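You operate a simulated robot arm through the tools that you are given. There is no shell and no other tool. Be economical: measure what you need, move in short steps, check, and stop when the job is done.

You run a simulated robot arm. Do the job below in one go: nothing can be reset, and whatever is moved stays where it is left.

TASK
Clamp the black plate, then wipe its oil off with the white block.
Fine: clamp it in the fixture, where it stays; put the block back. Set down upright: white block. What is to be rubbed or washed off counts as gone when no trace of it is left.

Only the result counts: the job must be done as asked and must still hold three seconds after the hand-in. Knocking over, shifting, dropping, spilling or breaking anything else fails it.

THE ROBOT
A 7-joint arm with a two-finger parallel gripper, fixed in place. Base frame: the origin is at the foot of the arm, x ahead of it, y to its left, z up; the work surface is at about z = 0. Units: mm, rad, N and s.
With the tool pointing down near the work surface it reaches from about 220 to 580 mm from the base axis. Its first joint turns from -1.152 to 1.152 rad. Payload 2.5 kg.
Tool frame: the origin (TCP) lies between the finger pads and is the grasp point; the fingertips stand 23 mm ahead of it; z points along the fingers, y is the line along which they close. Largest opening 94 mm; finger width 38, thickness 10; the body of the gripper, 54 by 96 mm, starts 39 mm behind the TCP.
Orientation is that of the tool frame in the base frame, as a unit quaternion [w, x, y, z]. With the fingers straight down and closing along the base's y, the tool's x points along the base's -x, its y along +y and its z along -z.

THE INTERFACE
- The arm moves only by the tool arm_command. Its arguments are lists of equal length, an entry for each row: "grip": the gripper command, from -1 (shut) to 1 (fully open), values between in proportion; "offset": the shift along the tool's x, y, z in mm, a list of three; "dr": the turn, a rotation vector about the tool's x, y, z in rad, a list of three. In form: {"grip": [grip, ...], "offset": [[tx, ty, tz], ...], "dr": [[rx, ry, rz], ...]}. A call has 1 to 8 rows; each row shifts and turns the commanded pose from where the row before left it, along the tool's axes as they then stand. Each row takes 0.2 s and may step no farther than 50 mm and 0.15 rad from the row before; otherwise, or with a gripper value out of range, the whole call is refused. Where a pose cannot be reached the arm comes as near as it can. A force on the tool above 70 N (or 10 N above the force at the start of the call, whichever is more), or a blocked arm, ends the call early, and 0.2 s more pass. The fingers move at their own pace (about 108 mm/s each) and stop on an object; they squeeze with about 29 N. The grip force told is the motor's: it shows also when the fingers shut on nothing. Time passes only in rows, and 0.2 s behind the last, so rows that do not move let the fingers close. It gives the time, the measured TCP pose, the force on the tool (base axes), the opening and the grip force at its end, in the units of the frame above (readings bear some noise), with the torque about the TCP (base axes, N m) and any sound that the robot's microphone picked up.
- Cameras (640 x 400 px; columns grow to the right, rows downward): "scene" is fixed at [125.2, -407.4, 560.8]; the picture's right is [0.80, -0.59, 0.00], its down [-0.26, -0.35, -0.90] and it looks along [0.54, 0.72, -0.43] (base axes); focal length 314 px, centre (320, 200). "wrist" rides on the gripper at [86, 16, -74] in the tool frame; the picture's right is [-0.18, 0.98, 0.00], its down [-0.58, -0.11, -0.81] and it looks along [-0.79, -0.15, 0.59] (tool axes); focal length 243 px, centre (320, 200). There is no depth. A picture from a camera that has moved, and an enlarged one, comes with that camera's place and axes in the base frame and with its lens.
- capture(camera): a new picture of that camera. The clock stands still meanwhile.
- zoom(camera, box): a new picture of the part [left, top, right, bottom] of that camera's present view, enlarged. The clock stands still meanwhile.
- sign_off(): hands the job in; it is judged then, once.

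Go step by step. Nothing tells you positions but the pictures and the camera data: compare them with the known pose of the tool, close in by small moves and look again before you grip or let go. The budget is 120 turns and 68 pictures, counting those below and the enlarged ones. Unless the task says otherwise, let go and move clear before handing in, and close with one line.

The tools are called after "Emit:" as name(argument=value, ...) on one line, values as JSON. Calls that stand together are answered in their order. arm_command: Moves the arm, as the interface text tells. Its arguments: {"type":"object","properties":{"grip":{"type":"array","items":{"type":"number"}},"offset":{"type":"array","items":{"type":"array","items":{"type":"number"}}},"dr":{"type":"array","items":{"type":"array","items":{"type":"number"}}}},"required":["grip","offset","dr"]} The other tools are called the same way: capture (camera) takes a picture; zoom (camera, box) takes an enlarged picture of a part of a camera's view; sign_off () hands the job in.

At the start:

```text
time_s: 0.0
ee_pos: [404.5, 130.7, 344.5]
tool_rot: [0.0, 0.0, 1.0, 0.0]
contact_force: [0.8, 0.1, 1.3]
torque: [-0.03, 0.0, 0.0]
grip_width: 94.2
gripper_force: 0.0
```

scene: 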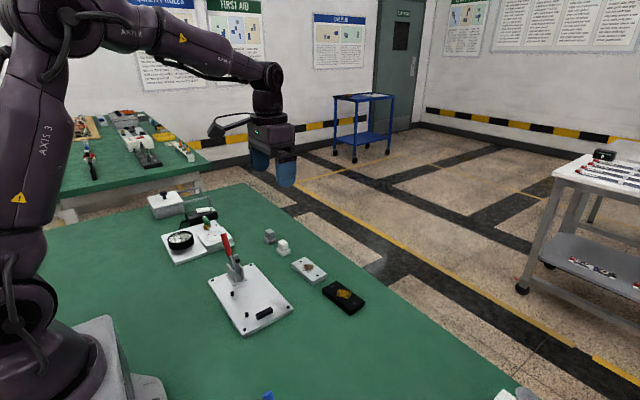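
wrist: 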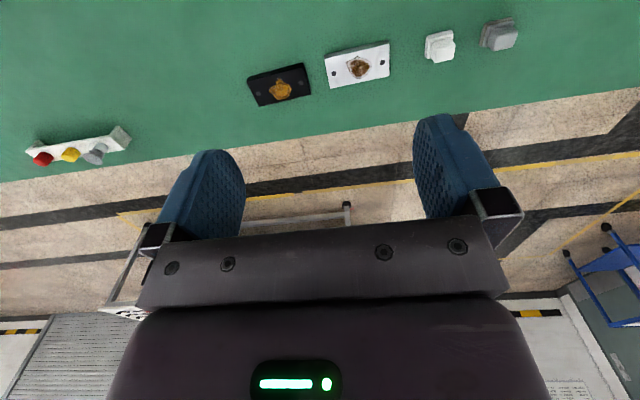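

The scene shows a fixture with a red-handled toggle clamp, a black plate with oil, a white plate with oil, and a white and a grey block. I'll zoom in on these before moving.

Emit:
zoom(camera="scene", box=[190, 220, 310, 340])

Emit:
zoom(camera="scene", box=[250, 220, 380, 320])

```text
3.33 times, centred on (250, 280) of scene
camera zoom: at [125.2, -407.4, 560.8], right [0.8, -0.59, 0.0], down [-0.26, -0.35, -0.9], along [0.54, 0.72, -0.43], focal length 1046 px, centre (553, -67)
```

zoom: 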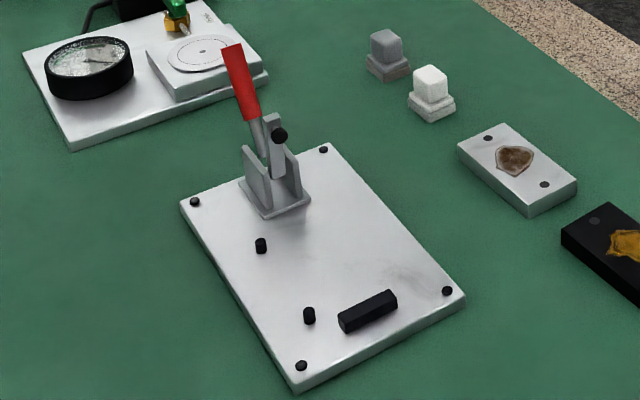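

```text
4.00 times, centred on (315, 270) of scene
camera zoom: at [125.2, -407.4, 560.8], right [0.8, -0.59, 0.0], down [-0.26, -0.35, -0.9], along [0.54, 0.72, -0.43], focal length 1255 px, centre (340, -80)
```

zoom: 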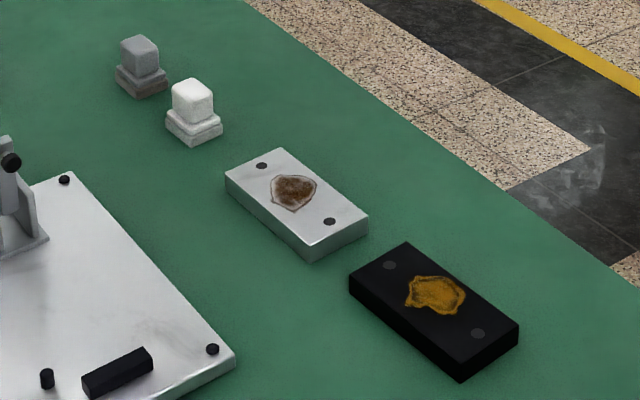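

The clamp fixture sits near (340,160), with the black plate near (525,35), the white plate near (515,168) and the white block near (508,295). I'll pull the arm back so the wrist camera sees the fixture.

Emit:
arm_command(grip=[1, 1, 1, 1], offset=[[45, 10, 0], [45, 10, 0], [44, 10, 0], [0, 0, 0]], dr=[[0, 0, 0], [0, 0, 0], [0, 0, 0], [0, 0, 0]])

Emit:
capture(camera="wrist")

```text
time_s: 1.0
ee_pos: [266.8, 162.3, 343.2]
tool_rot: [0.0, 0.0, 1.0, 0.0]
contact_force: [0.3, -0.6, -0.1]
torque: [0.02, -0.01, 0.0]
grip_width: 94.0
gripper_force: 0.0
```

```text
63 pictures are left
camera wrist: at [180.8, 179.4, 417.3], right [0.18, 0.98, 0.0], down [0.58, -0.11, 0.81], along [0.79, -0.15, -0.59], focal length 243 px, centre (320, 200)
```

wrist: 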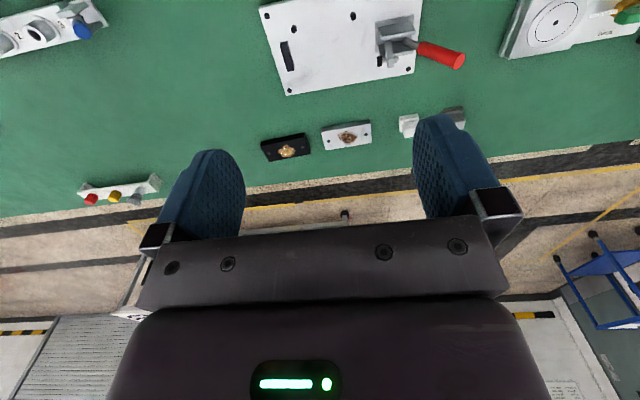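

The fixture is visible at the top of the wrist view. I'll zoom in on it.

Emit:
zoom(camera="wrist", box=[250, 0, 480, 144])

Emit:
zoom(camera="scene", box=[205, 225, 275, 295])

```text
2.78 times, centred on (365, 72) of wrist
camera zoom: at [180.8, 179.4, 417.3], right [0.18, 0.98, 0.0], down [0.58, -0.11, 0.81], along [0.79, -0.15, -0.59], focal length 674 px, centre (195, 556)
```

zoom: 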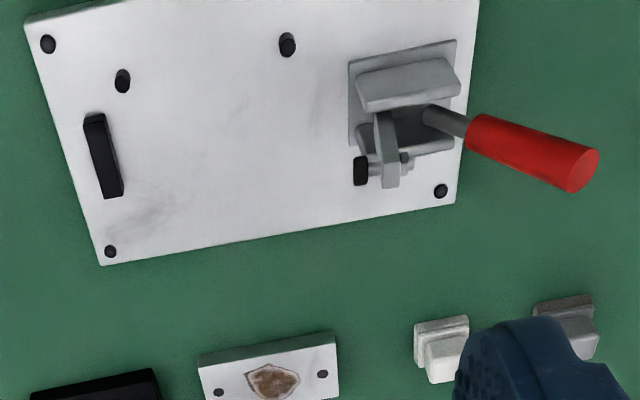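

```text
5.71 times, centred on (240, 260) of scene
camera zoom: at [125.2, -407.4, 560.8], right [0.8, -0.59, 0.0], down [-0.26, -0.35, -0.9], along [0.54, 0.72, -0.43], focal length 1793 px, centre (777, -143)
```

zoom: 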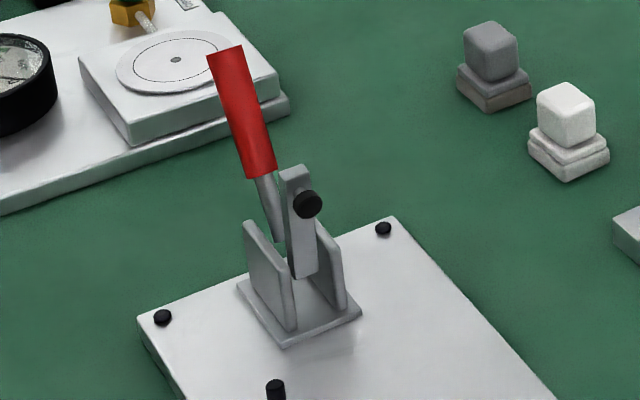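

The fixture is aligned with the base axes: pins near x=312 (y=116 and 202), the end bar near y=97 and the clamp near (345,258). Next I'll move in to measure the black plate.

Emit:
arm_command(grip=[1, 1, 1, 1, 1, 1], offset=[[-33, -20, 17], [-33, -20, 17], [-33, -20, 17], [-33, -20, 17], [-33, -20, 17], [0, 0, 0]], dr=[[0, 0, 0], [0, 0, 0], [0, 0, 0], [0, 0, 0], [0, 0, 0], [0, 0, 0]])

Emit:
capture(camera="wrist")

```text
time_s: 2.4
ee_pos: [433.2, 64.8, 260.2]
tool_rot: [0.0, 0.0, 1.0, 0.0]
contact_force: [0.3, -0.9, 0.2]
torque: [0.03, -0.01, 0.0]
grip_width: 93.7
gripper_force: 0.0
```

```text
60 pictures are left
camera wrist: at [347.3, 80.7, 334.7], right [0.18, 0.98, 0.0], down [0.58, -0.11, 0.81], along [0.79, -0.15, -0.59], focal length 243 px, centre (320, 200)
```

wrist: 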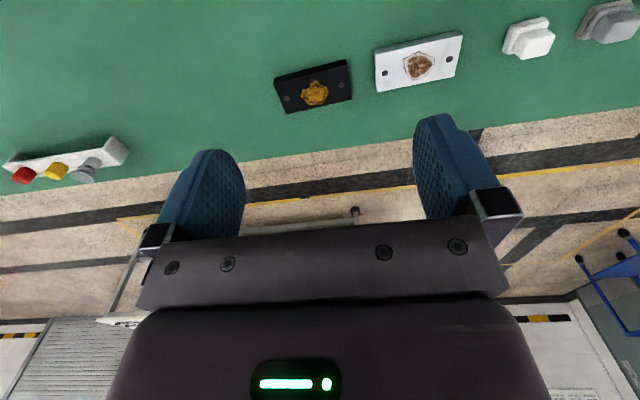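

Emit:
zoom(camera="wrist", box=[260, 40, 380, 130])

Emit:
zoom(camera="wrist", box=[480, 0, 640, 100])

```text
4.44 times, centred on (320, 85) of wrist
camera zoom: at [347.3, 80.7, 334.7], right [0.18, 0.98, 0.0], down [0.58, -0.11, 0.81], along [0.79, -0.15, -0.59], focal length 1078 px, centre (320, 711)
```

zoom: 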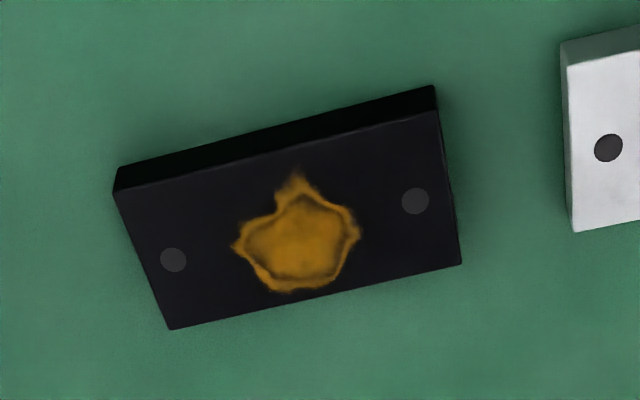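

```text
4.00 times, centred on (560, 50) of wrist
camera zoom: at [347.3, 80.7, 334.7], right [0.18, 0.98, 0.0], down [0.58, -0.11, 0.81], along [0.79, -0.15, -0.59], focal length 970 px, centre (-640, 800)
```

zoom: 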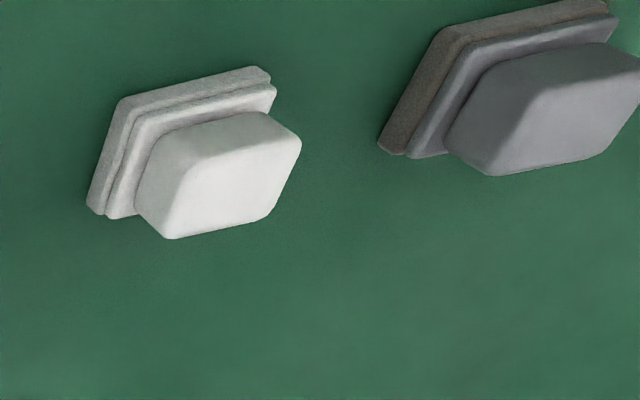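

The black plate measures about 100×48×15 mm, centred near (526,39) and turned about 3° CCW. I'll turn the gripper by about -93° so the fingers close across the plate's short side.

Emit:
arm_command(grip=[1, 1, 1, 1, 1, 1, 1, 1], offset=[[0, 0, 0], [0, 0, 0], [0, 0, 0], [0, 0, 0], [0, 0, 0], [0, 0, 0], [0, 0, 0], [0, 0, 0]], dr=[[0, 0, -0.1479], [0, 0, -0.1479], [0, 0, -0.1479], [0, 0, -0.1479], [0, 0, -0.1479], [0, 0, -0.1479], [0, 0, -0.1479], [0, 0, -0.1479]])

Emit:
arm_command(grip=[1, 1, 1, 1], offset=[[0, 0, 0], [0, 0, 0], [0, 0, 0], [0, 0, 0]], dr=[[0, 0, -0.1479], [0, 0, -0.1479], [0, 0, -0.1479], [0, 0, 0]])

```text
time_s: 4.2
ee_pos: [435.3, 62.9, 259.7]
tool_rot: [0.0, -0.559, 0.829, 0.0]
contact_force: [-0.8, 0.4, 0.4]
torque: [0.01, -0.01, -0.01]
grip_width: 93.7
gripper_force: 0.0
```

```text
time_s: 5.2
ee_pos: [435.6, 62.8, 260.0]
tool_rot: [0.0, 0.727, -0.686, 0.0]
contact_force: [0.5, -0.4, 0.0]
torque: [0.05, 0.02, 0.04]
grip_width: 94.2
gripper_force: 0.0
```

The tool is turned. Now I'll bring the camera near the fixture, looking along +y, to measure it up close.

Emit:
arm_command(grip=[1, 1, 1], offset=[[-5.6, 37.2, 30], [-5.6, 37.2, 30], [0, 0, 0]], dr=[[0, 0, 0], [0, 0, 0], [0, 0, 0]])

Emit:
capture(camera="wrist")

```text
time_s: 6.0
ee_pos: [361.1, 66.1, 200.9]
tool_rot: [0.0, 0.726, -0.687, 0.001]
contact_force: [-0.1, 0.2, 0.3]
torque: [0.02, 0.01, -0.01]
grip_width: 93.9
gripper_force: 0.0
```

```text
57 pictures are left
camera wrist: at [350.0, -21.5, 275.2], right [-0.99, 0.13, 0.0], down [0.08, 0.59, 0.81], along [0.1, 0.8, -0.59], focal length 243 px, centre (320, 200)
```

wrist: 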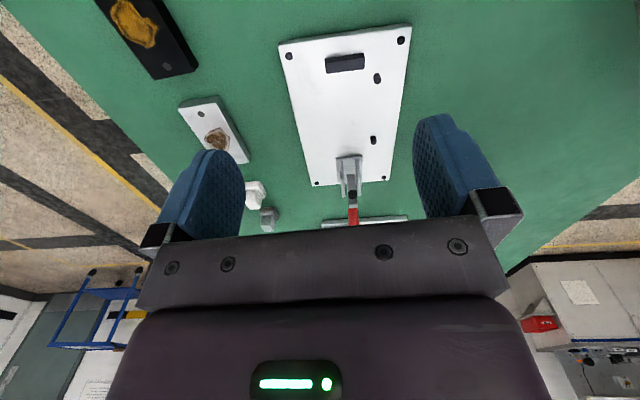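

Emit:
zoom(camera="wrist", box=[260, 10, 430, 116])

Emit:
zoom(camera="wrist", box=[300, 110, 420, 230])

```text
3.76 times, centred on (345, 63) of wrist
camera zoom: at [350.0, -21.5, 275.2], right [-0.99, 0.13, 0.0], down [0.08, 0.59, 0.81], along [0.1, 0.8, -0.59], focal length 913 px, centre (226, 716)
```

zoom: 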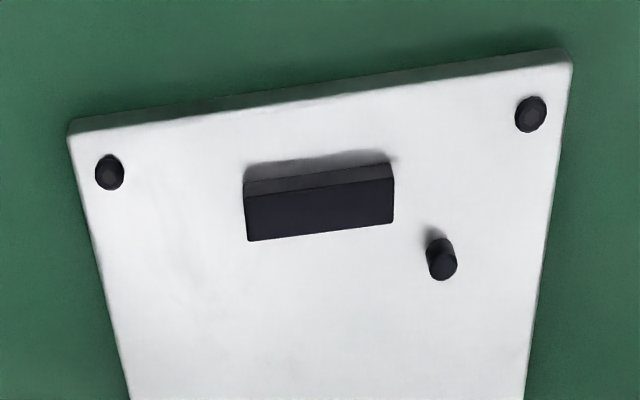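

```text
3.33 times, centred on (360, 170) of wrist
camera zoom: at [350.0, -21.5, 275.2], right [-0.99, 0.13, 0.0], down [0.08, 0.59, 0.81], along [0.1, 0.8, -0.59], focal length 809 px, centre (187, 300)
```

zoom: 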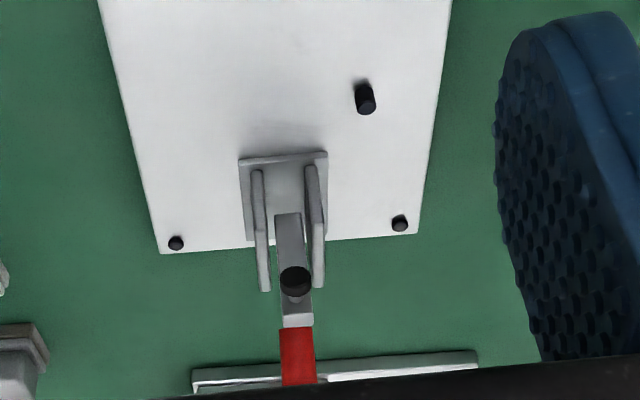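

The bar contact face is near y≈104, the pin contact near x≈315, and the clamp centreline near x≈340, with its arm up and its handle leaning back. I'll go above the black plate next.

Emit:
arm_command(grip=[1, 1, 1, 1, 1, 1], offset=[[8.9, -40.8, 15], [8.9, -40.8, 15], [8.9, -40.8, 15], [8.9, -40.8, 15], [0, 0, 40], [0, 0, 0]], dr=[[0, 0, 0], [0, 0, 0], [0, 0, 0], [0, 0, 0], [0, 0, 0], [0, 0, 0]])

Emit:
capture(camera="wrist")

Emit:
zoom(camera="scene", box=[270, 210, 430, 330])

```text
time_s: 7.4
ee_pos: [524.0, 43.1, 98.3]
tool_rot: [0.0, 0.726, -0.687, 0.0]
contact_force: [-0.3, -0.2, -0.8]
torque: [0.02, 0.01, -0.01]
grip_width: 94.2
gripper_force: 0.1
```

```text
54 pictures are left
camera wrist: at [512.5, -45.2, 172.6], right [-0.99, 0.13, 0.0], down [0.08, 0.59, 0.81], along [0.1, 0.8, -0.59], focal length 243 px, centre (320, 200)
```

wrist: 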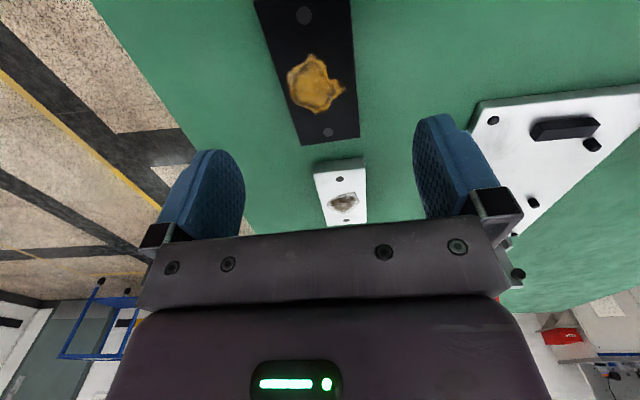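

```text
3.33 times, centred on (350, 270) of scene
camera zoom: at [125.2, -407.4, 560.8], right [0.8, -0.59, 0.0], down [-0.26, -0.35, -0.9], along [0.54, 0.72, -0.43], focal length 1046 px, centre (220, -33)
```

zoom: 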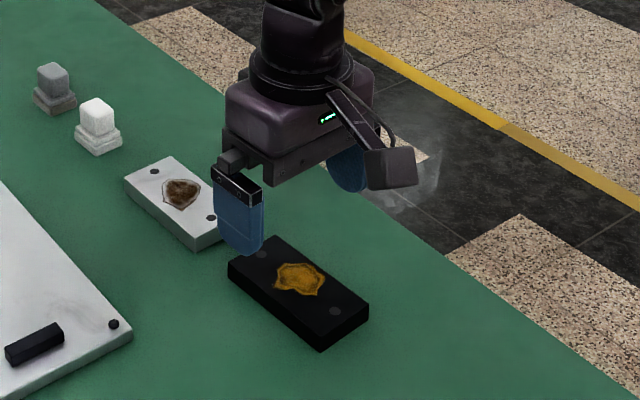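

The plate lies between the fingers and agrees with my estimate of (525,39). I'm going down and gripping.

Emit:
arm_command(grip=[1, 1, 1, -1, -1, -1], offset=[[3.9, -1.1, 36], [0, 0, 36], [0, 0, 0], [0, 0, 0], [0, 0, 0], [0, 0, 0]], dr=[[0, 0, 0], [0, 0, 0], [0, 0, 0], [0, 0, 0], [0, 0, 0], [0, 0, 0]])

Emit:
capture(camera="wrist")

```text
time_s: 8.8
ee_pos: [528.2, 40.2, 24.1]
tool_rot: [0.0, 0.726, -0.688, 0.0]
contact_force: [0.9, -0.3, 0.2]
torque: [0.02, -0.01, 0.02]
grip_width: 49.5
gripper_force: 29.2
```

```text
52 pictures are left
camera wrist: at [516.3, -47.4, 99.3], right [-0.99, 0.13, 0.0], down [0.08, 0.59, 0.81], along [0.1, 0.8, -0.59], focal length 243 px, centre (320, 200)
```

wrist: 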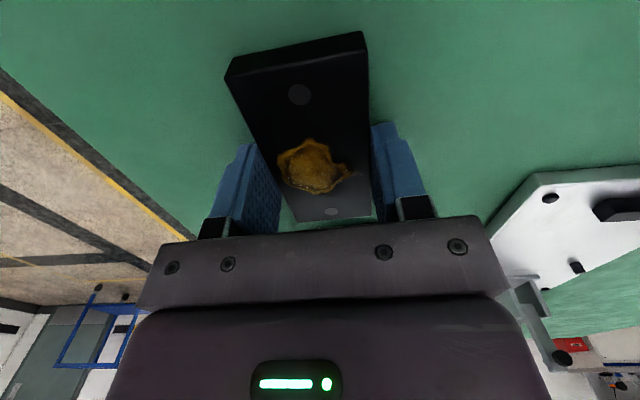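

The plate is gripped (49.5 mm wide). I'll lift it, straighten the yaw and carry it over the fixture with some slack.

Emit:
arm_command(grip=[-1, -1, -1, -1, -1, -1, -1, -1], offset=[[0, 0, -40], [0, 0, -30], [-24.6, 36, 0], [-24.6, 36, 0], [-24.6, 36, 0], [-24.6, 36, 0], [-24.6, 36, 0], [0, 0, 0]], dr=[[0, 0, 0], [0, 0, 0.055], [0, 0, 0], [0, 0, 0], [0, 0, 0], [0, 0, 0], [0, 0, 0], [0, 0, 0]])

Emit:
capture(camera="wrist")

Emit:
zoom(camera="scene", box=[190, 210, 320, 340])

```text
time_s: 10.6
ee_pos: [346.1, 165.7, 94.8]
tool_rot: [-0.001, 0.707, -0.707, 0.0]
contact_force: [0.5, 0.0, -0.6]
torque: [-0.02, 0.04, -0.01]
grip_width: 0.0
gripper_force: 29.2
```

```text
51 pictures are left
camera wrist: at [330.5, 80.2, 170.2], right [-0.98, 0.18, 0.0], down [0.11, 0.58, 0.81], along [0.15, 0.79, -0.59], focal length 243 px, centre (320, 200)
```

wrist: 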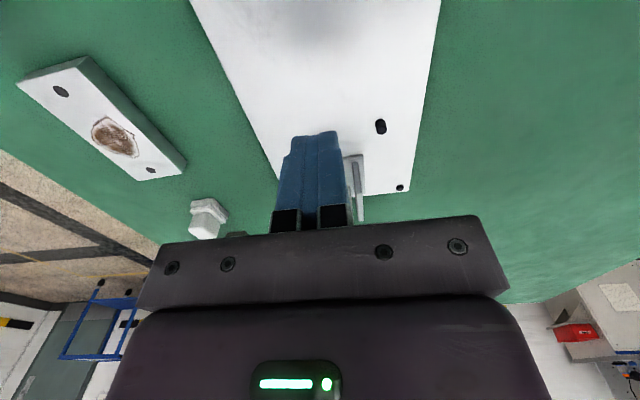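

```text
3.08 times, centred on (255, 275) of scene
camera zoom: at [125.2, -407.4, 560.8], right [0.8, -0.59, 0.0], down [-0.26, -0.35, -0.9], along [0.54, 0.73, -0.43], focal length 965 px, centre (520, -31)
```

zoom: 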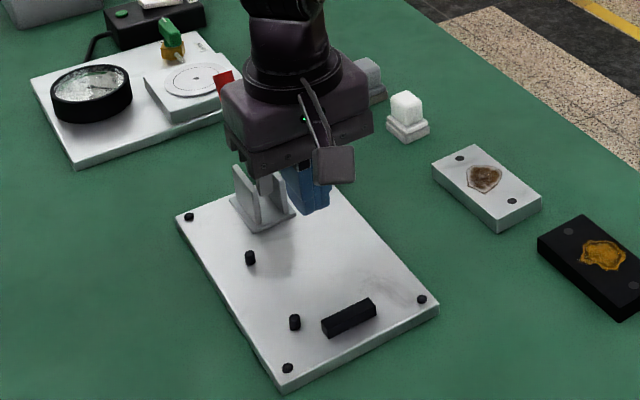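

The plate slipped out during the lift and lies about where it was. I'll go back, look at it, and lift more gently.

Emit:
arm_command(grip=[1, 1, 1, 1, 1, 1], offset=[[24.6, -36, 0], [24.6, -36, 0], [24.6, -36, 0], [24.6, -36, 0], [26, -34, 0], [0, 0, 0]], dr=[[0, 0, 0], [0, 0, 0], [0, 0, 0], [0, 0, 0], [0, 0, -0.055], [0, 0, 0]])

Emit:
capture(camera="wrist")

Emit:
zoom(camera="scene", box=[300, 230, 400, 330])

```text
time_s: 12.0
ee_pos: [525.2, 36.0, 96.6]
tool_rot: [0.0, 0.727, -0.687, 0.0]
contact_force: [-0.5, -0.1, -0.6]
torque: [-0.02, 0.03, -0.05]
grip_width: 94.0
gripper_force: 0.0
```

```text
49 pictures are left
camera wrist: at [513.5, -50.5, 170.8], right [-0.99, 0.13, 0.0], down [0.08, 0.59, 0.81], along [0.1, 0.8, -0.59], focal length 243 px, centre (320, 200)
```

wrist: 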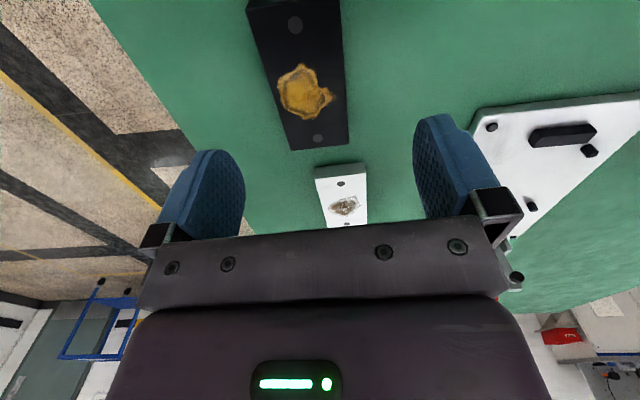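

```text
4.00 times, centred on (350, 280) of scene
camera zoom: at [125.2, -407.4, 560.8], right [0.8, -0.59, 0.0], down [-0.26, -0.35, -0.9], along [0.54, 0.72, -0.43], focal length 1255 px, centre (200, -120)
```

zoom: 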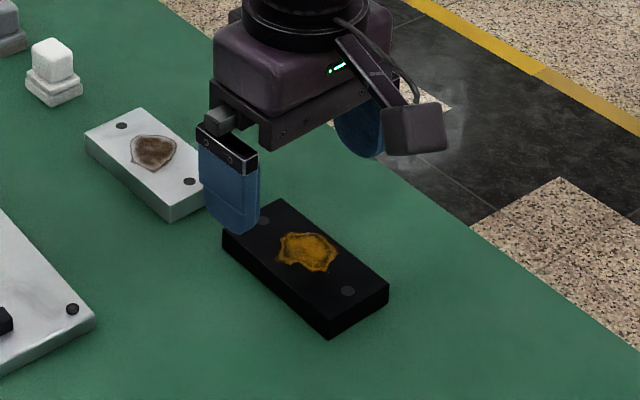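

The plate shifted to about (532,37) with a yaw near 1.2°. I'll re-grip it and lift in small steps, watching the width.

Emit:
arm_command(grip=[1, 1, 1, -1, -1, -1, -1, -1], offset=[[-1, -6.5, 36], [0, 0, 36], [0, 0, 0], [0, 0, 0], [0, 0, 0], [0, 0, 0], [0, 0, 0], [0, 0, -3]], dr=[[0, 0, 0.035], [0, 0, 0], [0, 0, 0], [0, 0, 0], [0, 0, 0], [0, 0, 0], [0, 0, 0], [0, 0, 0]])

Emit:
arm_command(grip=[-1, -1, -1, -1], offset=[[0, 0, -4], [0, 0, -5], [0, 0, -5], [0, 0, 0]], dr=[[0, 0, 0], [0, 0, 0], [0, 0, 0], [0, 0, 0]])

Emit:
zoom(camera="scene", box=[300, 230, 400, 330])

```text
time_s: 13.8
ee_pos: [531.8, 38.6, 28.3]
tool_rot: [0.0, 0.715, -0.699, 0.0]
contact_force: [-0.1, -0.8, -1.9]
torque: [0.0, -0.01, -0.04]
grip_width: 49.5
gripper_force: 28.9
```

```text
time_s: 14.8
ee_pos: [532.2, 39.3, 43.1]
tool_rot: [-0.001, 0.714, -0.7, 0.0]
contact_force: [-0.1, 0.4, -1.6]
torque: [-0.04, -0.01, 0.04]
grip_width: 49.4
gripper_force: 29.0
```

```text
4.00 times, centred on (350, 280) of scene
camera zoom: at [125.2, -407.4, 560.8], right [0.8, -0.59, 0.0], down [-0.26, -0.35, -0.9], along [0.54, 0.72, -0.43], focal length 1255 px, centre (200, -120)
```

zoom: 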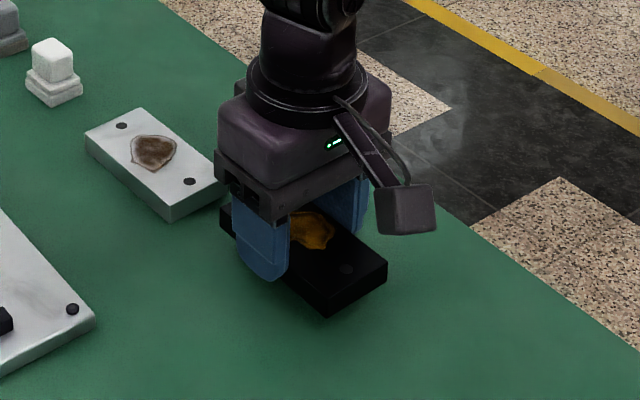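

The plate is lifted. I'll keep raising it slowly.

Emit:
arm_command(grip=[-1, -1, -1, -1, -1, -1], offset=[[0, 0, -5], [0, 0, -7], [0, 0, -8], [0, 0, -7], [0, 0, -5], [0, 0, 0]], dr=[[0, 0, 0], [0, 0, 0], [0, 0, 0], [0, 0, 0], [0, 0, 0], [0, 0, 0]])

Emit:
arm_command(grip=[-1, -1, -1, -1, -1, -1, -1, -1], offset=[[-3, 5, 0], [-6, 9, 0], [-9, 13, 0], [-9, 13, 0], [-9, 13, 0], [-9, 13, 0], [-6, 9, 0], [-3, 5, 0]], dr=[[0, 0, 0], [0, 0, 0], [0, 0, 0], [0, 0, 0], [0, 0, 0], [0, 0, 0], [0, 0, 0], [0, 0, 0]])

```text
time_s: 16.2
ee_pos: [530.5, 39.3, 73.9]
tool_rot: [0.0, 0.714, -0.7, 0.0]
contact_force: [-0.1, 0.4, -2.4]
torque: [0.04, 0.04, 0.0]
grip_width: 49.5
gripper_force: 29.5
```

```text
time_s: 18.0
ee_pos: [447.8, 93.5, 75.4]
tool_rot: [0.0, 0.715, -0.7, 0.0]
contact_force: [0.5, -0.2, -2.5]
torque: [0.0, 0.0, 0.02]
grip_width: 49.6
gripper_force: 29.2
```

Still held. I'll continue to above the fixture with the yaw straightened.

Emit:
arm_command(grip=[-1, -1, -1, -1, -1, -1, -1, -1], offset=[[-3.5, 5, 0], [-8, 12, 0], [-11.5, 16.5, 0], [-11.5, 16.5, 0], [-11.5, 16.5, 0], [-11.5, 16.5, 0], [-8, 12, 0], [-4, 5, 0]], dr=[[0, 0, 0.01], [0, 0, 0.012], [0, 0, 0], [0, 0, 0], [0, 0, 0], [0, 0, 0], [0, 0, 0], [0, 0, 0]])

Emit:
capture(camera="wrist")

Emit:
zoom(camera="scene", box=[200, 220, 310, 340])

```text
time_s: 19.8
ee_pos: [349.1, 161.5, 75.2]
tool_rot: [0.0, -0.707, 0.708, 0.0]
contact_force: [-0.7, -0.3, -2.4]
torque: [0.0, 0.0, -0.02]
grip_width: 49.4
gripper_force: 29.0
```

```text
46 pictures are left
camera wrist: at [333.7, 74.4, 148.6], right [-0.98, 0.19, 0.0], down [0.11, 0.58, 0.81], along [0.15, 0.79, -0.59], focal length 243 px, centre (320, 200)
```

wrist: 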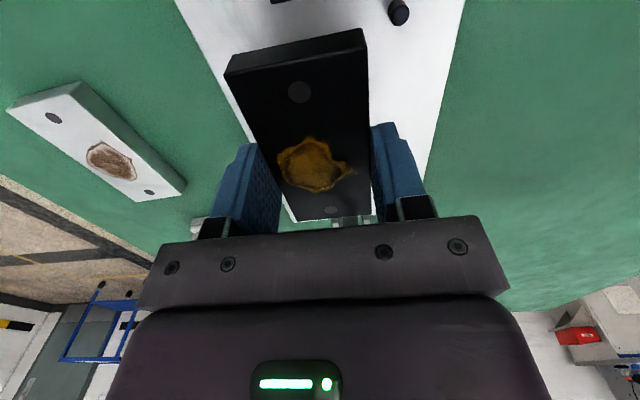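

```text
3.33 times, centred on (255, 280) of scene
camera zoom: at [125.2, -407.4, 560.8], right [0.8, -0.59, 0.0], down [-0.26, -0.35, -0.9], along [0.54, 0.72, -0.43], focal length 1046 px, centre (537, -67)
```

zoom: 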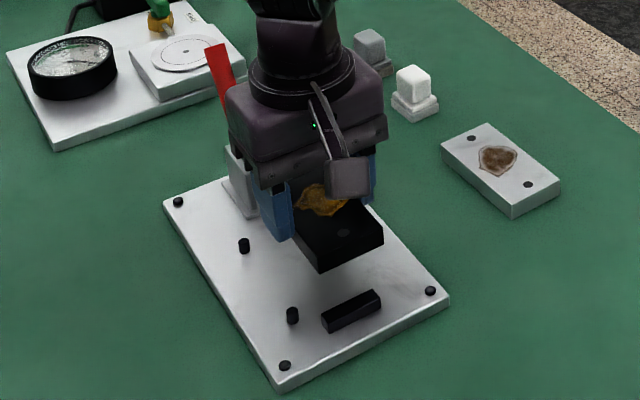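

The plate sits over the fixture with about 5 mm of slack to the bar and 8 mm to the pins. I'm lowering it until it touches.

Emit:
arm_command(grip=[-1, -1, -1, -1, -1, -1], offset=[[0, 0, 5], [0, 0, 8], [0, 0, 8], [0, 0, 7], [0, 0, 5], [0, 0, 0]], dr=[[0, 0, 0], [0, 0, 0], [0, 0, 0], [0, 0, 0], [0, 0, 0], [0, 0, 0]])

Emit:
arm_command(grip=[-1, -1, -1, -1, -1, -1], offset=[[0, 0, 1], [0, 0, 1], [0, 0, 1], [0, 0, 1], [0, 0, 1], [0, 0, 0]], dr=[[0, 0, 0], [0, 0, 0], [0, 0, 0], [0, 0, 0], [0, 0, 0], [0, 0, 0]])

Emit:
zoom(camera="scene", box=[200, 220, 310, 340])

```text
time_s: 21.2
ee_pos: [348.4, 160.7, 40.8]
tool_rot: [0.0, -0.706, 0.708, 0.0]
contact_force: [0.0, -0.2, -2.2]
torque: [0.01, 0.01, 0.02]
grip_width: 49.4
gripper_force: 29.3
```

```text
time_s: 22.6
ee_pos: [349.7, 162.1, 37.1]
tool_rot: [0.0, -0.706, 0.708, -0.001]
contact_force: [-5.4, -2.6, 18.4]
torque: [-0.15, 0.17, 0.07]
grip_width: 49.5
gripper_force: 28.7
```

```text
3.33 times, centred on (255, 280) of scene
camera zoom: at [125.1, -407.4, 560.8], right [0.8, -0.59, 0.0], down [-0.26, -0.35, -0.9], along [0.54, 0.73, -0.43], focal length 1046 px, centre (537, -67)
```

zoom: 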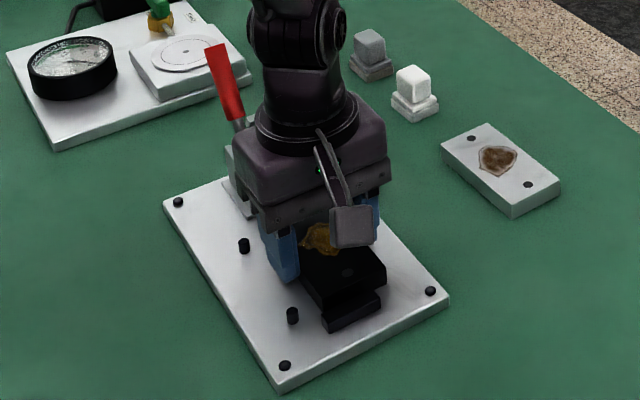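

There is contact at 18 N. I'll check that the plate rests on the base and not on the bar.

Emit:
zoom(camera="wrist", box=[200, 0, 440, 150])

Emit:
zoom(camera="scene", box=[255, 275, 305, 325])

```text
2.67 times, centred on (320, 75) of wrist
camera zoom: at [334.1, 75.3, 111.3], right [-0.98, 0.19, 0.0], down [0.11, 0.58, 0.81], along [0.15, 0.79, -0.59], focal length 647 px, centre (320, 533)
```

zoom: 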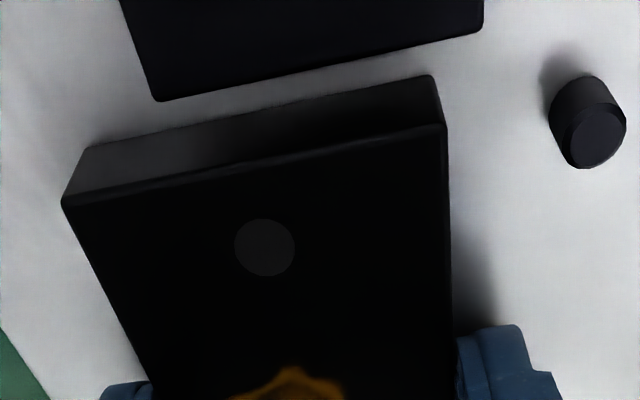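

```text
8.00 times, centred on (280, 300) of scene
camera zoom: at [125.1, -407.4, 560.8], right [0.8, -0.59, 0.0], down [-0.26, -0.35, -0.9], along [0.54, 0.73, -0.43], focal length 2510 px, centre (640, -600)
```

zoom: 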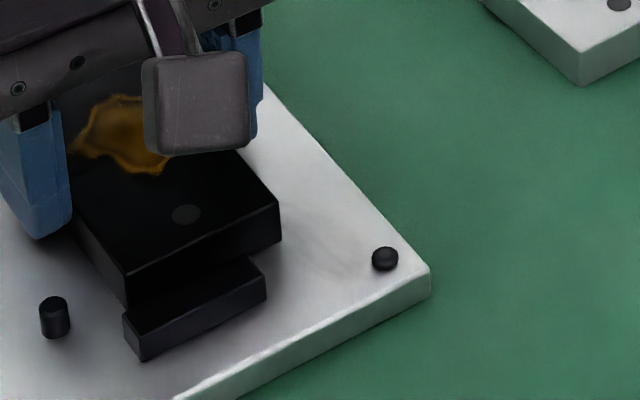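

The plate lies flat on the base, with about 6 mm to the bar and 12 mm to the pins. I'll ease the pressure and slide it toward the pins until it touches.

Emit:
arm_command(grip=[-1, -1, -1, -1, -1, -1], offset=[[0, 0, -0.8], [0, 3, 0], [0, 3, 0], [0, 2, 0], [0, 1, 0], [0, 0, 0]], dr=[[0, 0, 0], [0, 0, 0], [0, 0, 0], [0, 0, 0], [0, 0, 0], [0, 0, 0]])

Emit:
arm_command(grip=[-1, -1, -1, -1], offset=[[0, 1, 0], [0, 1, 0], [0, 0, 0], [0, 0, 0]], dr=[[0, 0, 0], [0, 0, 0], [0, 0, 0], [0, 0, 0]])

Emit:
zoom(camera="wrist", box=[200, 0, 440, 150])

```text
time_s: 24.0
ee_pos: [340.7, 161.0, 37.2]
tool_rot: [-0.001, -0.706, 0.708, 0.0]
contact_force: [0.9, -0.1, -1.7]
torque: [0.01, -0.02, 0.03]
grip_width: 49.3
gripper_force: 29.4
```

```text
time_s: 25.0
ee_pos: [339.2, 161.2, 37.2]
tool_rot: [0.0, -0.706, 0.708, 0.0]
contact_force: [1.1, -0.3, -2.0]
torque: [0.0, -0.01, 0.02]
grip_width: 49.6
gripper_force: 28.7
```

```text
2.67 times, centred on (320, 75) of wrist
camera zoom: at [322.5, 74.7, 111.4], right [-0.98, 0.19, 0.0], down [0.11, 0.58, 0.81], along [0.15, 0.79, -0.59], focal length 647 px, centre (320, 533)
```

zoom: 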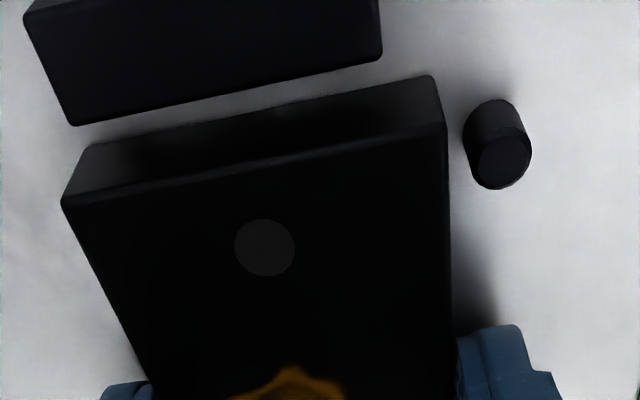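

About 2.5 mm to the pin remain. I'll keep stepping until contact.

Emit:
arm_command(grip=[-1, -1, -1, -1], offset=[[0, 1, 0], [0, 1, 0], [0, 1, 0], [0, 0, 0]], dr=[[0, 0, 0], [0, 0, 0], [0, 0, 0], [0, 0, 0]])

Emit:
zoom(camera="wrist", box=[200, 0, 440, 150])

```text
time_s: 26.0
ee_pos: [335.6, 161.6, 37.3]
tool_rot: [0.0, -0.707, 0.707, 0.0]
contact_force: [-0.1, 0.0, -2.6]
torque: [-0.03, -0.01, 0.0]
grip_width: 49.5
gripper_force: 28.7
```

```text
2.67 times, centred on (320, 75) of wrist
camera zoom: at [320.1, 74.6, 112.1], right [-0.98, 0.19, 0.0], down [0.11, 0.58, 0.81], along [0.15, 0.79, -0.59], focal length 647 px, centre (320, 533)
```

zoom: 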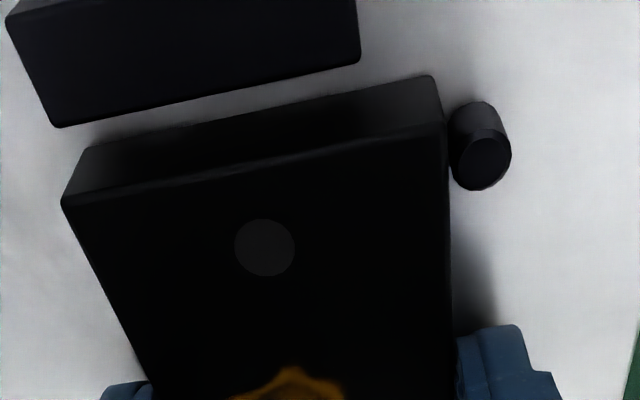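

It's almost touching. I'll take a little more in −x, then start on −y.

Emit:
arm_command(grip=[-1, -1, -1, -1], offset=[[0, 0.7, 0], [0, 0.7, 0], [0, 0, 0], [0, 0, 0]], dr=[[0, 0, 0], [0, 0, 0], [0, 0, 0], [0, 0, 0]])

Emit:
arm_command(grip=[-1, -1, -1, -1, -1, -1], offset=[[1, 0, 0], [1.5, 0, 0], [1, 0, 0], [1, 0, 0], [0, 0, 0], [0, 0, 0]], dr=[[0, 0, 0], [0, 0, 0], [0, 0, 0], [0, 0, 0], [0, 0, 0], [0, 0, 0]])

Emit:
zoom(camera="wrist", box=[200, 0, 440, 150])

```text
time_s: 27.0
ee_pos: [334.7, 160.5, 38.2]
tool_rot: [0.001, -0.706, 0.708, 0.0]
contact_force: [5.7, -0.5, -1.8]
torque: [-0.03, -0.06, 0.23]
grip_width: 49.2
gripper_force: 29.2
```

```text
time_s: 28.4
ee_pos: [334.7, 156.6, 37.7]
tool_rot: [0.002, -0.707, 0.708, -0.001]
contact_force: [15.0, 5.2, 2.4]
torque: [-0.01, -0.19, 0.33]
grip_width: 49.3
gripper_force: 29.2
```

```text
2.67 times, centred on (320, 75) of wrist
camera zoom: at [318.7, 70.0, 112.0], right [-0.98, 0.19, 0.0], down [0.11, 0.58, 0.81], along [0.15, 0.79, -0.59], focal length 647 px, centre (320, 533)
```

zoom: 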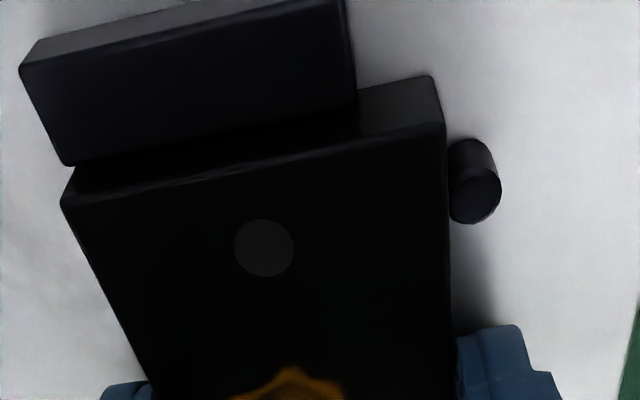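

Pin contact shows 15 N with torque, so only the first pin is touching. I'll yaw slightly CCW and keep sliding toward the bar.

Emit:
arm_command(grip=[-1, -1, -1, -1, -1], offset=[[0, -0.5, 0], [0.7, 0, 0], [0.7, 0, 0], [0.7, 0, 0], [0, 0, 0]], dr=[[0, 0, -0.008], [0, 0, 0], [0, 0, 0], [0, 0, 0], [0, 0, 0]])

Emit:
zoom(camera="wrist", box=[200, 0, 440, 150])

```text
time_s: 29.6
ee_pos: [335.6, 156.1, 37.7]
tool_rot: [-0.003, 0.71, -0.704, -0.001]
contact_force: [9.0, 18.7, -1.9]
torque: [0.23, -0.12, -0.69]
grip_width: 49.7
gripper_force: 29.2
```

```text
2.67 times, centred on (320, 75) of wrist
camera zoom: at [319.6, 68.5, 111.4], right [-0.98, 0.18, 0.0], down [0.1, 0.58, 0.81], along [0.14, 0.8, -0.59], focal length 647 px, centre (320, 533)
```

zoom: 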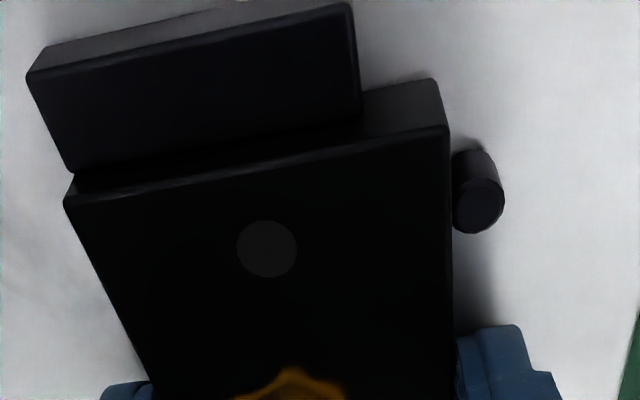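

It's in contact with the bar and both pins, slightly over-rotated. I'll yaw back a hair, set it down and release.

Emit:
arm_command(grip=[-1, -1, -1, -1], offset=[[0, 0, 0], [0, 0, 0.6], [0, 0, 0.6], [0, 0, 0]], dr=[[0, 0, 0.0045], [0, 0, 0], [0, 0, 0], [0, 0, 0]])

```text
time_s: 30.6
ee_pos: [334.6, 155.1, 35.8]
tool_rot: [-0.001, 0.708, -0.707, 0.0]
contact_force: [5.7, 13.6, 12.6]
torque: [0.28, -0.09, -0.14]
grip_width: 49.4
gripper_force: 28.8
```

The forces are now balanced: 5.7 N at the pins, 13.6 N at the bar, little yaw torque. I'm releasing and rising.

Emit:
arm_command(grip=[0.5, 0.5, 0.5, 0.5, 0.5, 0.5], offset=[[0, 0, 0], [0, 0, 0], [0, 0, -10], [0, 0, -25], [0, 0, -30], [0, 0, 0]], dr=[[0, 0, 0], [0, 0, 0], [0, 0, 0], [0, 0, 0], [0, 0, 0], [0, 0, 0]])

Emit:
capture(camera="wrist")

Emit:
zoom(camera="scene", box=[200, 220, 310, 340])

```text
time_s: 32.0
ee_pos: [335.0, 153.6, 101.0]
tool_rot: [0.0, 0.708, -0.706, 0.0]
contact_force: [0.3, 0.2, -0.3]
torque: [0.02, 0.02, -0.01]
grip_width: 70.4
gripper_force: 0.0
```

```text
37 pictures are left
camera wrist: at [318.9, 67.7, 175.5], right [-0.98, 0.18, 0.0], down [0.11, 0.58, 0.81], along [0.15, 0.79, -0.59], focal length 243 px, centre (320, 200)
```

wrist: 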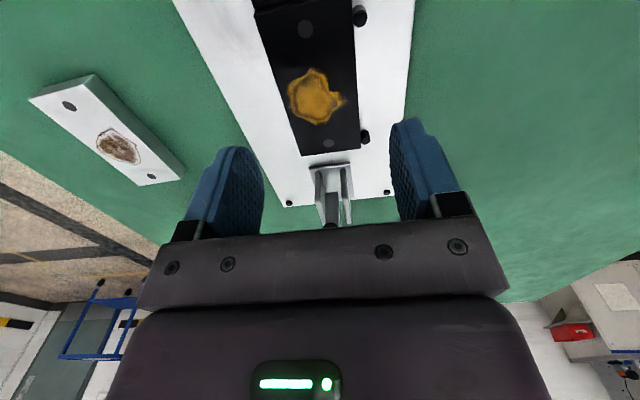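

```text
3.33 times, centred on (255, 280) of scene
camera zoom: at [125.2, -407.4, 560.8], right [0.8, -0.59, 0.0], down [-0.26, -0.35, -0.9], along [0.54, 0.72, -0.43], focal length 1046 px, centre (537, -67)
```

zoom: 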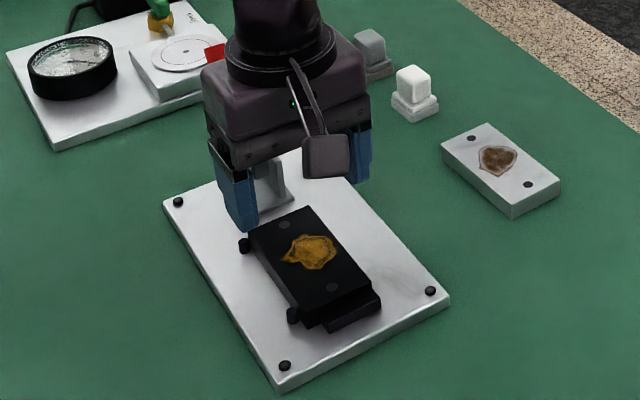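

The plate looks seated. I'll check the contacts in one close picture.

Emit:
zoom(camera="wrist", box=[240, 0, 420, 230])

```text
1.74 times, centred on (330, 115) of wrist
camera zoom: at [318.9, 67.7, 175.5], right [-0.98, 0.18, 0.0], down [0.11, 0.58, 0.81], along [0.15, 0.79, -0.59], focal length 422 px, centre (303, 348)
```

zoom: 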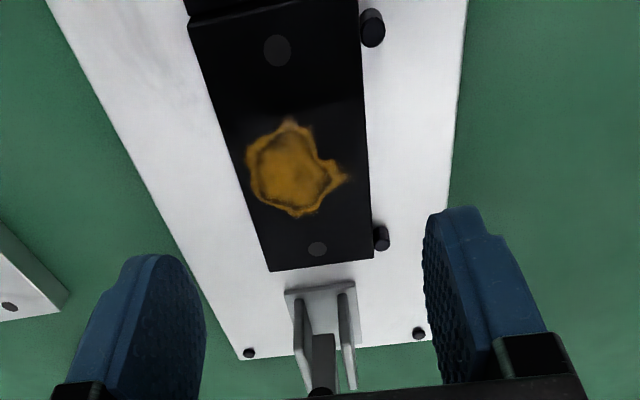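

The plate touches both pins and the bar. Next is the clamp: I'll go over and behind the handle with closed fingers and test-push it forward.

Emit:
arm_command(grip=[-1, -1, -1, -1, -1, -1, -1, -1], offset=[[0, 0, -40], [0, 0, -40], [-46, -1.2, 0], [-46, -1.2, 0], [-46, -1.2, 0], [-46, -1.2, 0], [0, 0, 0], [0, 0, 0]], dr=[[0, 0, 0], [0, 0, 0], [0, 0, 0], [0, 0, 0], [0, 0, 0], [0, 0, 0], [0, 0, 0], [0, 0, 0]])

Emit:
capture(camera="scene")

```text
time_s: 33.8
ee_pos: [336.6, 342.4, 179.7]
tool_rot: [0.0, 0.707, -0.707, 0.0]
contact_force: [0.7, 0.0, 1.2]
torque: [0.0, -0.02, 0.0]
grip_width: 0.1
gripper_force: 28.5
```

```text
34 pictures are left
```

scene: 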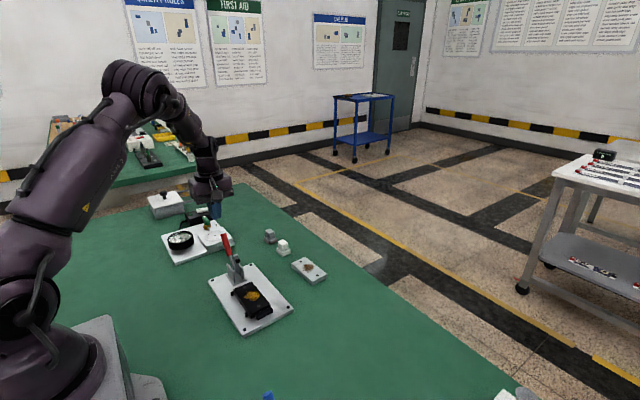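

Fingers are behind the handle. I'll back off a bit more, descend, then push forward in small steps until contact.

Emit:
arm_command(grip=[-1, -1, -1, -1, -1], offset=[[-15, -2, 0], [0, 0, 25], [0, 0, 20], [0, 0, 0], [0, 0, 0]], dr=[[0, 0, 0], [0, 0, 0], [0, 0, 0], [0, 0, 0], [0, 0, 0]])

Emit:
zoom(camera="scene", box=[170, 190, 270, 290])

```text
time_s: 35.0
ee_pos: [338.0, 355.1, 135.7]
tool_rot: [0.001, 0.708, -0.707, 0.0]
contact_force: [0.6, 0.1, 0.5]
torque: [0.02, 0.0, -0.02]
grip_width: 0.1
gripper_force: 28.7
```

```text
4.00 times, centred on (220, 240) of scene
camera zoom: at [125.2, -407.4, 560.8], right [0.8, -0.59, 0.0], down [-0.26, -0.35, -0.9], along [0.54, 0.72, -0.43], focal length 1255 px, centre (720, 40)
```

zoom: 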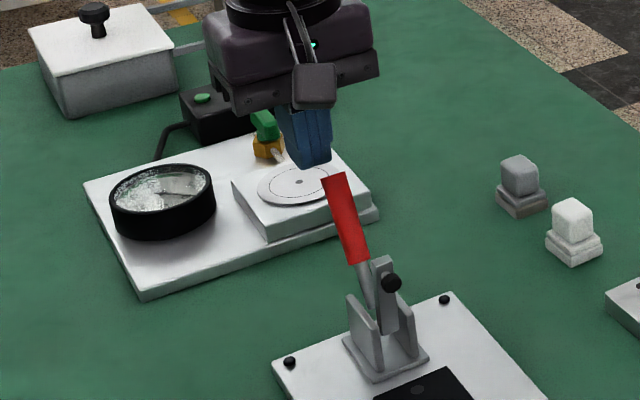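

Now pushing forward in small steps.

Emit:
arm_command(grip=[-1, -1, -1, -1], offset=[[7, 0, 0], [7, 0, 0], [7, 0, 0], [0, 0, 0]], dr=[[0, 0, 0], [0, 0, 0], [0, 0, 0], [0, 0, 0]])

Emit:
arm_command(grip=[-1, -1, -1, -1], offset=[[5, 0, 0], [5, 0, 0], [5, 0, 0], [0, 0, 0]], dr=[[0, 0, 0], [0, 0, 0], [0, 0, 0], [0, 0, 0]])

Emit:
zoom(camera="scene", box=[190, 210, 270, 290])

```text
time_s: 36.0
ee_pos: [338.1, 340.1, 138.2]
tool_rot: [-0.008, 0.71, -0.704, -0.006]
contact_force: [2.4, 43.0, -6.5]
torque: [0.87, 0.46, 0.11]
grip_width: 0.0
gripper_force: 28.8
```

```text
time_s: 36.5
ee_pos: [338.4, 339.7, 139.6]
tool_rot: [-0.018, 0.713, -0.701, -0.01]
contact_force: [-0.1, 2.2, -0.2]
torque: [0.05, 0.06, 0.01]
grip_width: 0.0
gripper_force: 29.1
stopped in row 2: the force on the tool passed its limit at 73 N (the readings are from after the stop); the commanded pose is now the measured one
```

```text
5.00 times, centred on (230, 250) of scene
camera zoom: at [125.1, -407.5, 560.8], right [0.8, -0.59, 0.0], down [-0.26, -0.35, -0.9], along [0.54, 0.72, -0.43], focal length 1569 px, centre (770, -50)
```

zoom: 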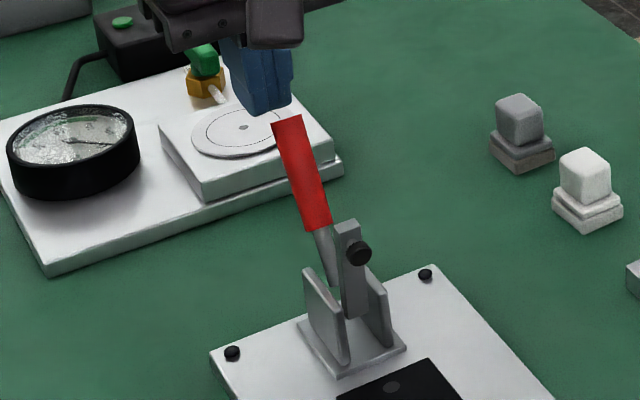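

The handle is at its stop in that direction, so closing must mean pushing it back and down. I'll rise, come over the handle end and press down.

Emit:
arm_command(grip=[-1, -1, -1, -1, -1], offset=[[-4, 0, 0], [0, 0, -35], [26, 0, 0], [0, 0, 0], [0, 0, 0]], dr=[[0, 0, 0], [0, 0, 0], [0, 0, 0], [0, 0, 0], [0, 0, 0]])

Emit:
arm_command(grip=[-1, -1, -1, -1, -1, -1], offset=[[0, 0, 8], [0, 0, 8], [0, 0, 8], [0, 0, 6], [0, 0, 6], [0, 0, 0]], dr=[[0, 0, 0], [0, 0, 0], [0, 0, 0], [0, 0, 0], [0, 0, 0], [0, 0, 0]])

Emit:
zoom(camera="scene", box=[190, 210, 270, 290])

```text
time_s: 37.8
ee_pos: [336.4, 316.3, 174.0]
tool_rot: [-0.018, 0.713, -0.701, -0.009]
contact_force: [0.1, 0.3, 0.1]
torque: [-0.02, -0.01, 0.0]
grip_width: 0.0
gripper_force: 29.3
```

```text
time_s: 39.1
ee_pos: [337.2, 314.6, 136.0]
tool_rot: [-0.016, 0.712, -0.702, -0.009]
contact_force: [0.2, -0.5, 0.0]
torque: [0.01, -0.04, 0.01]
grip_width: 0.0
gripper_force: 29.3
```

```text
5.00 times, centred on (230, 250) of scene
camera zoom: at [125.2, -407.4, 560.8], right [0.8, -0.59, 0.0], down [-0.26, -0.35, -0.9], along [0.54, 0.72, -0.43], focal length 1569 px, centre (770, -50)
```

zoom: 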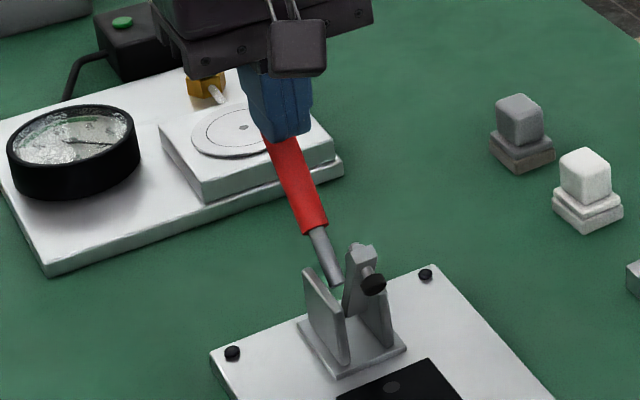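

The handle moves and the arm swings down. I'll keep pressing.

Emit:
arm_command(grip=[-1, -1, -1, -1, -1, -1, -1], offset=[[-2, 0, 6], [-2, 0, 6], [-2, 0, 6], [-1, 0, 6], [0, 0, 6], [0, 0, 6], [0, 0, 0]], dr=[[0, 0, 0], [0, 0, 0], [0, 0, 0], [0, 0, 0], [0, 0, 0], [0, 0, 0], [0, 0, 0]])

Emit:
zoom(camera="scene", box=[190, 210, 270, 290])

```text
time_s: 40.8
ee_pos: [339.1, 325.2, 100.9]
tool_rot: [-0.018, 0.712, -0.702, -0.01]
contact_force: [0.6, 0.4, 0.3]
torque: [-0.01, 0.01, -0.01]
grip_width: 0.1
gripper_force: 29.3
```

```text
5.00 times, centred on (230, 250) of scene
camera zoom: at [125.2, -407.4, 560.8], right [0.8, -0.59, 0.0], down [-0.26, -0.35, -0.9], along [0.54, 0.72, -0.43], focal length 1569 px, centre (770, -50)
```

zoom: 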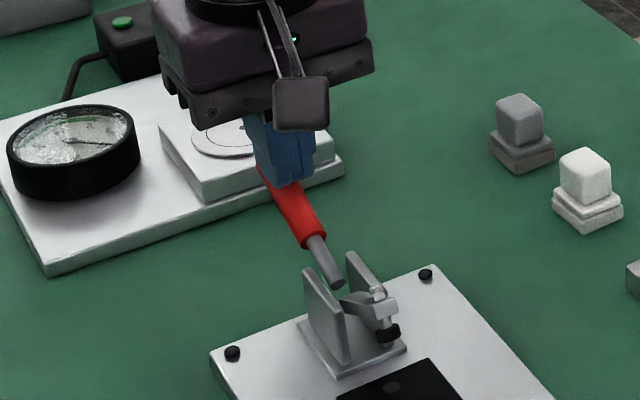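

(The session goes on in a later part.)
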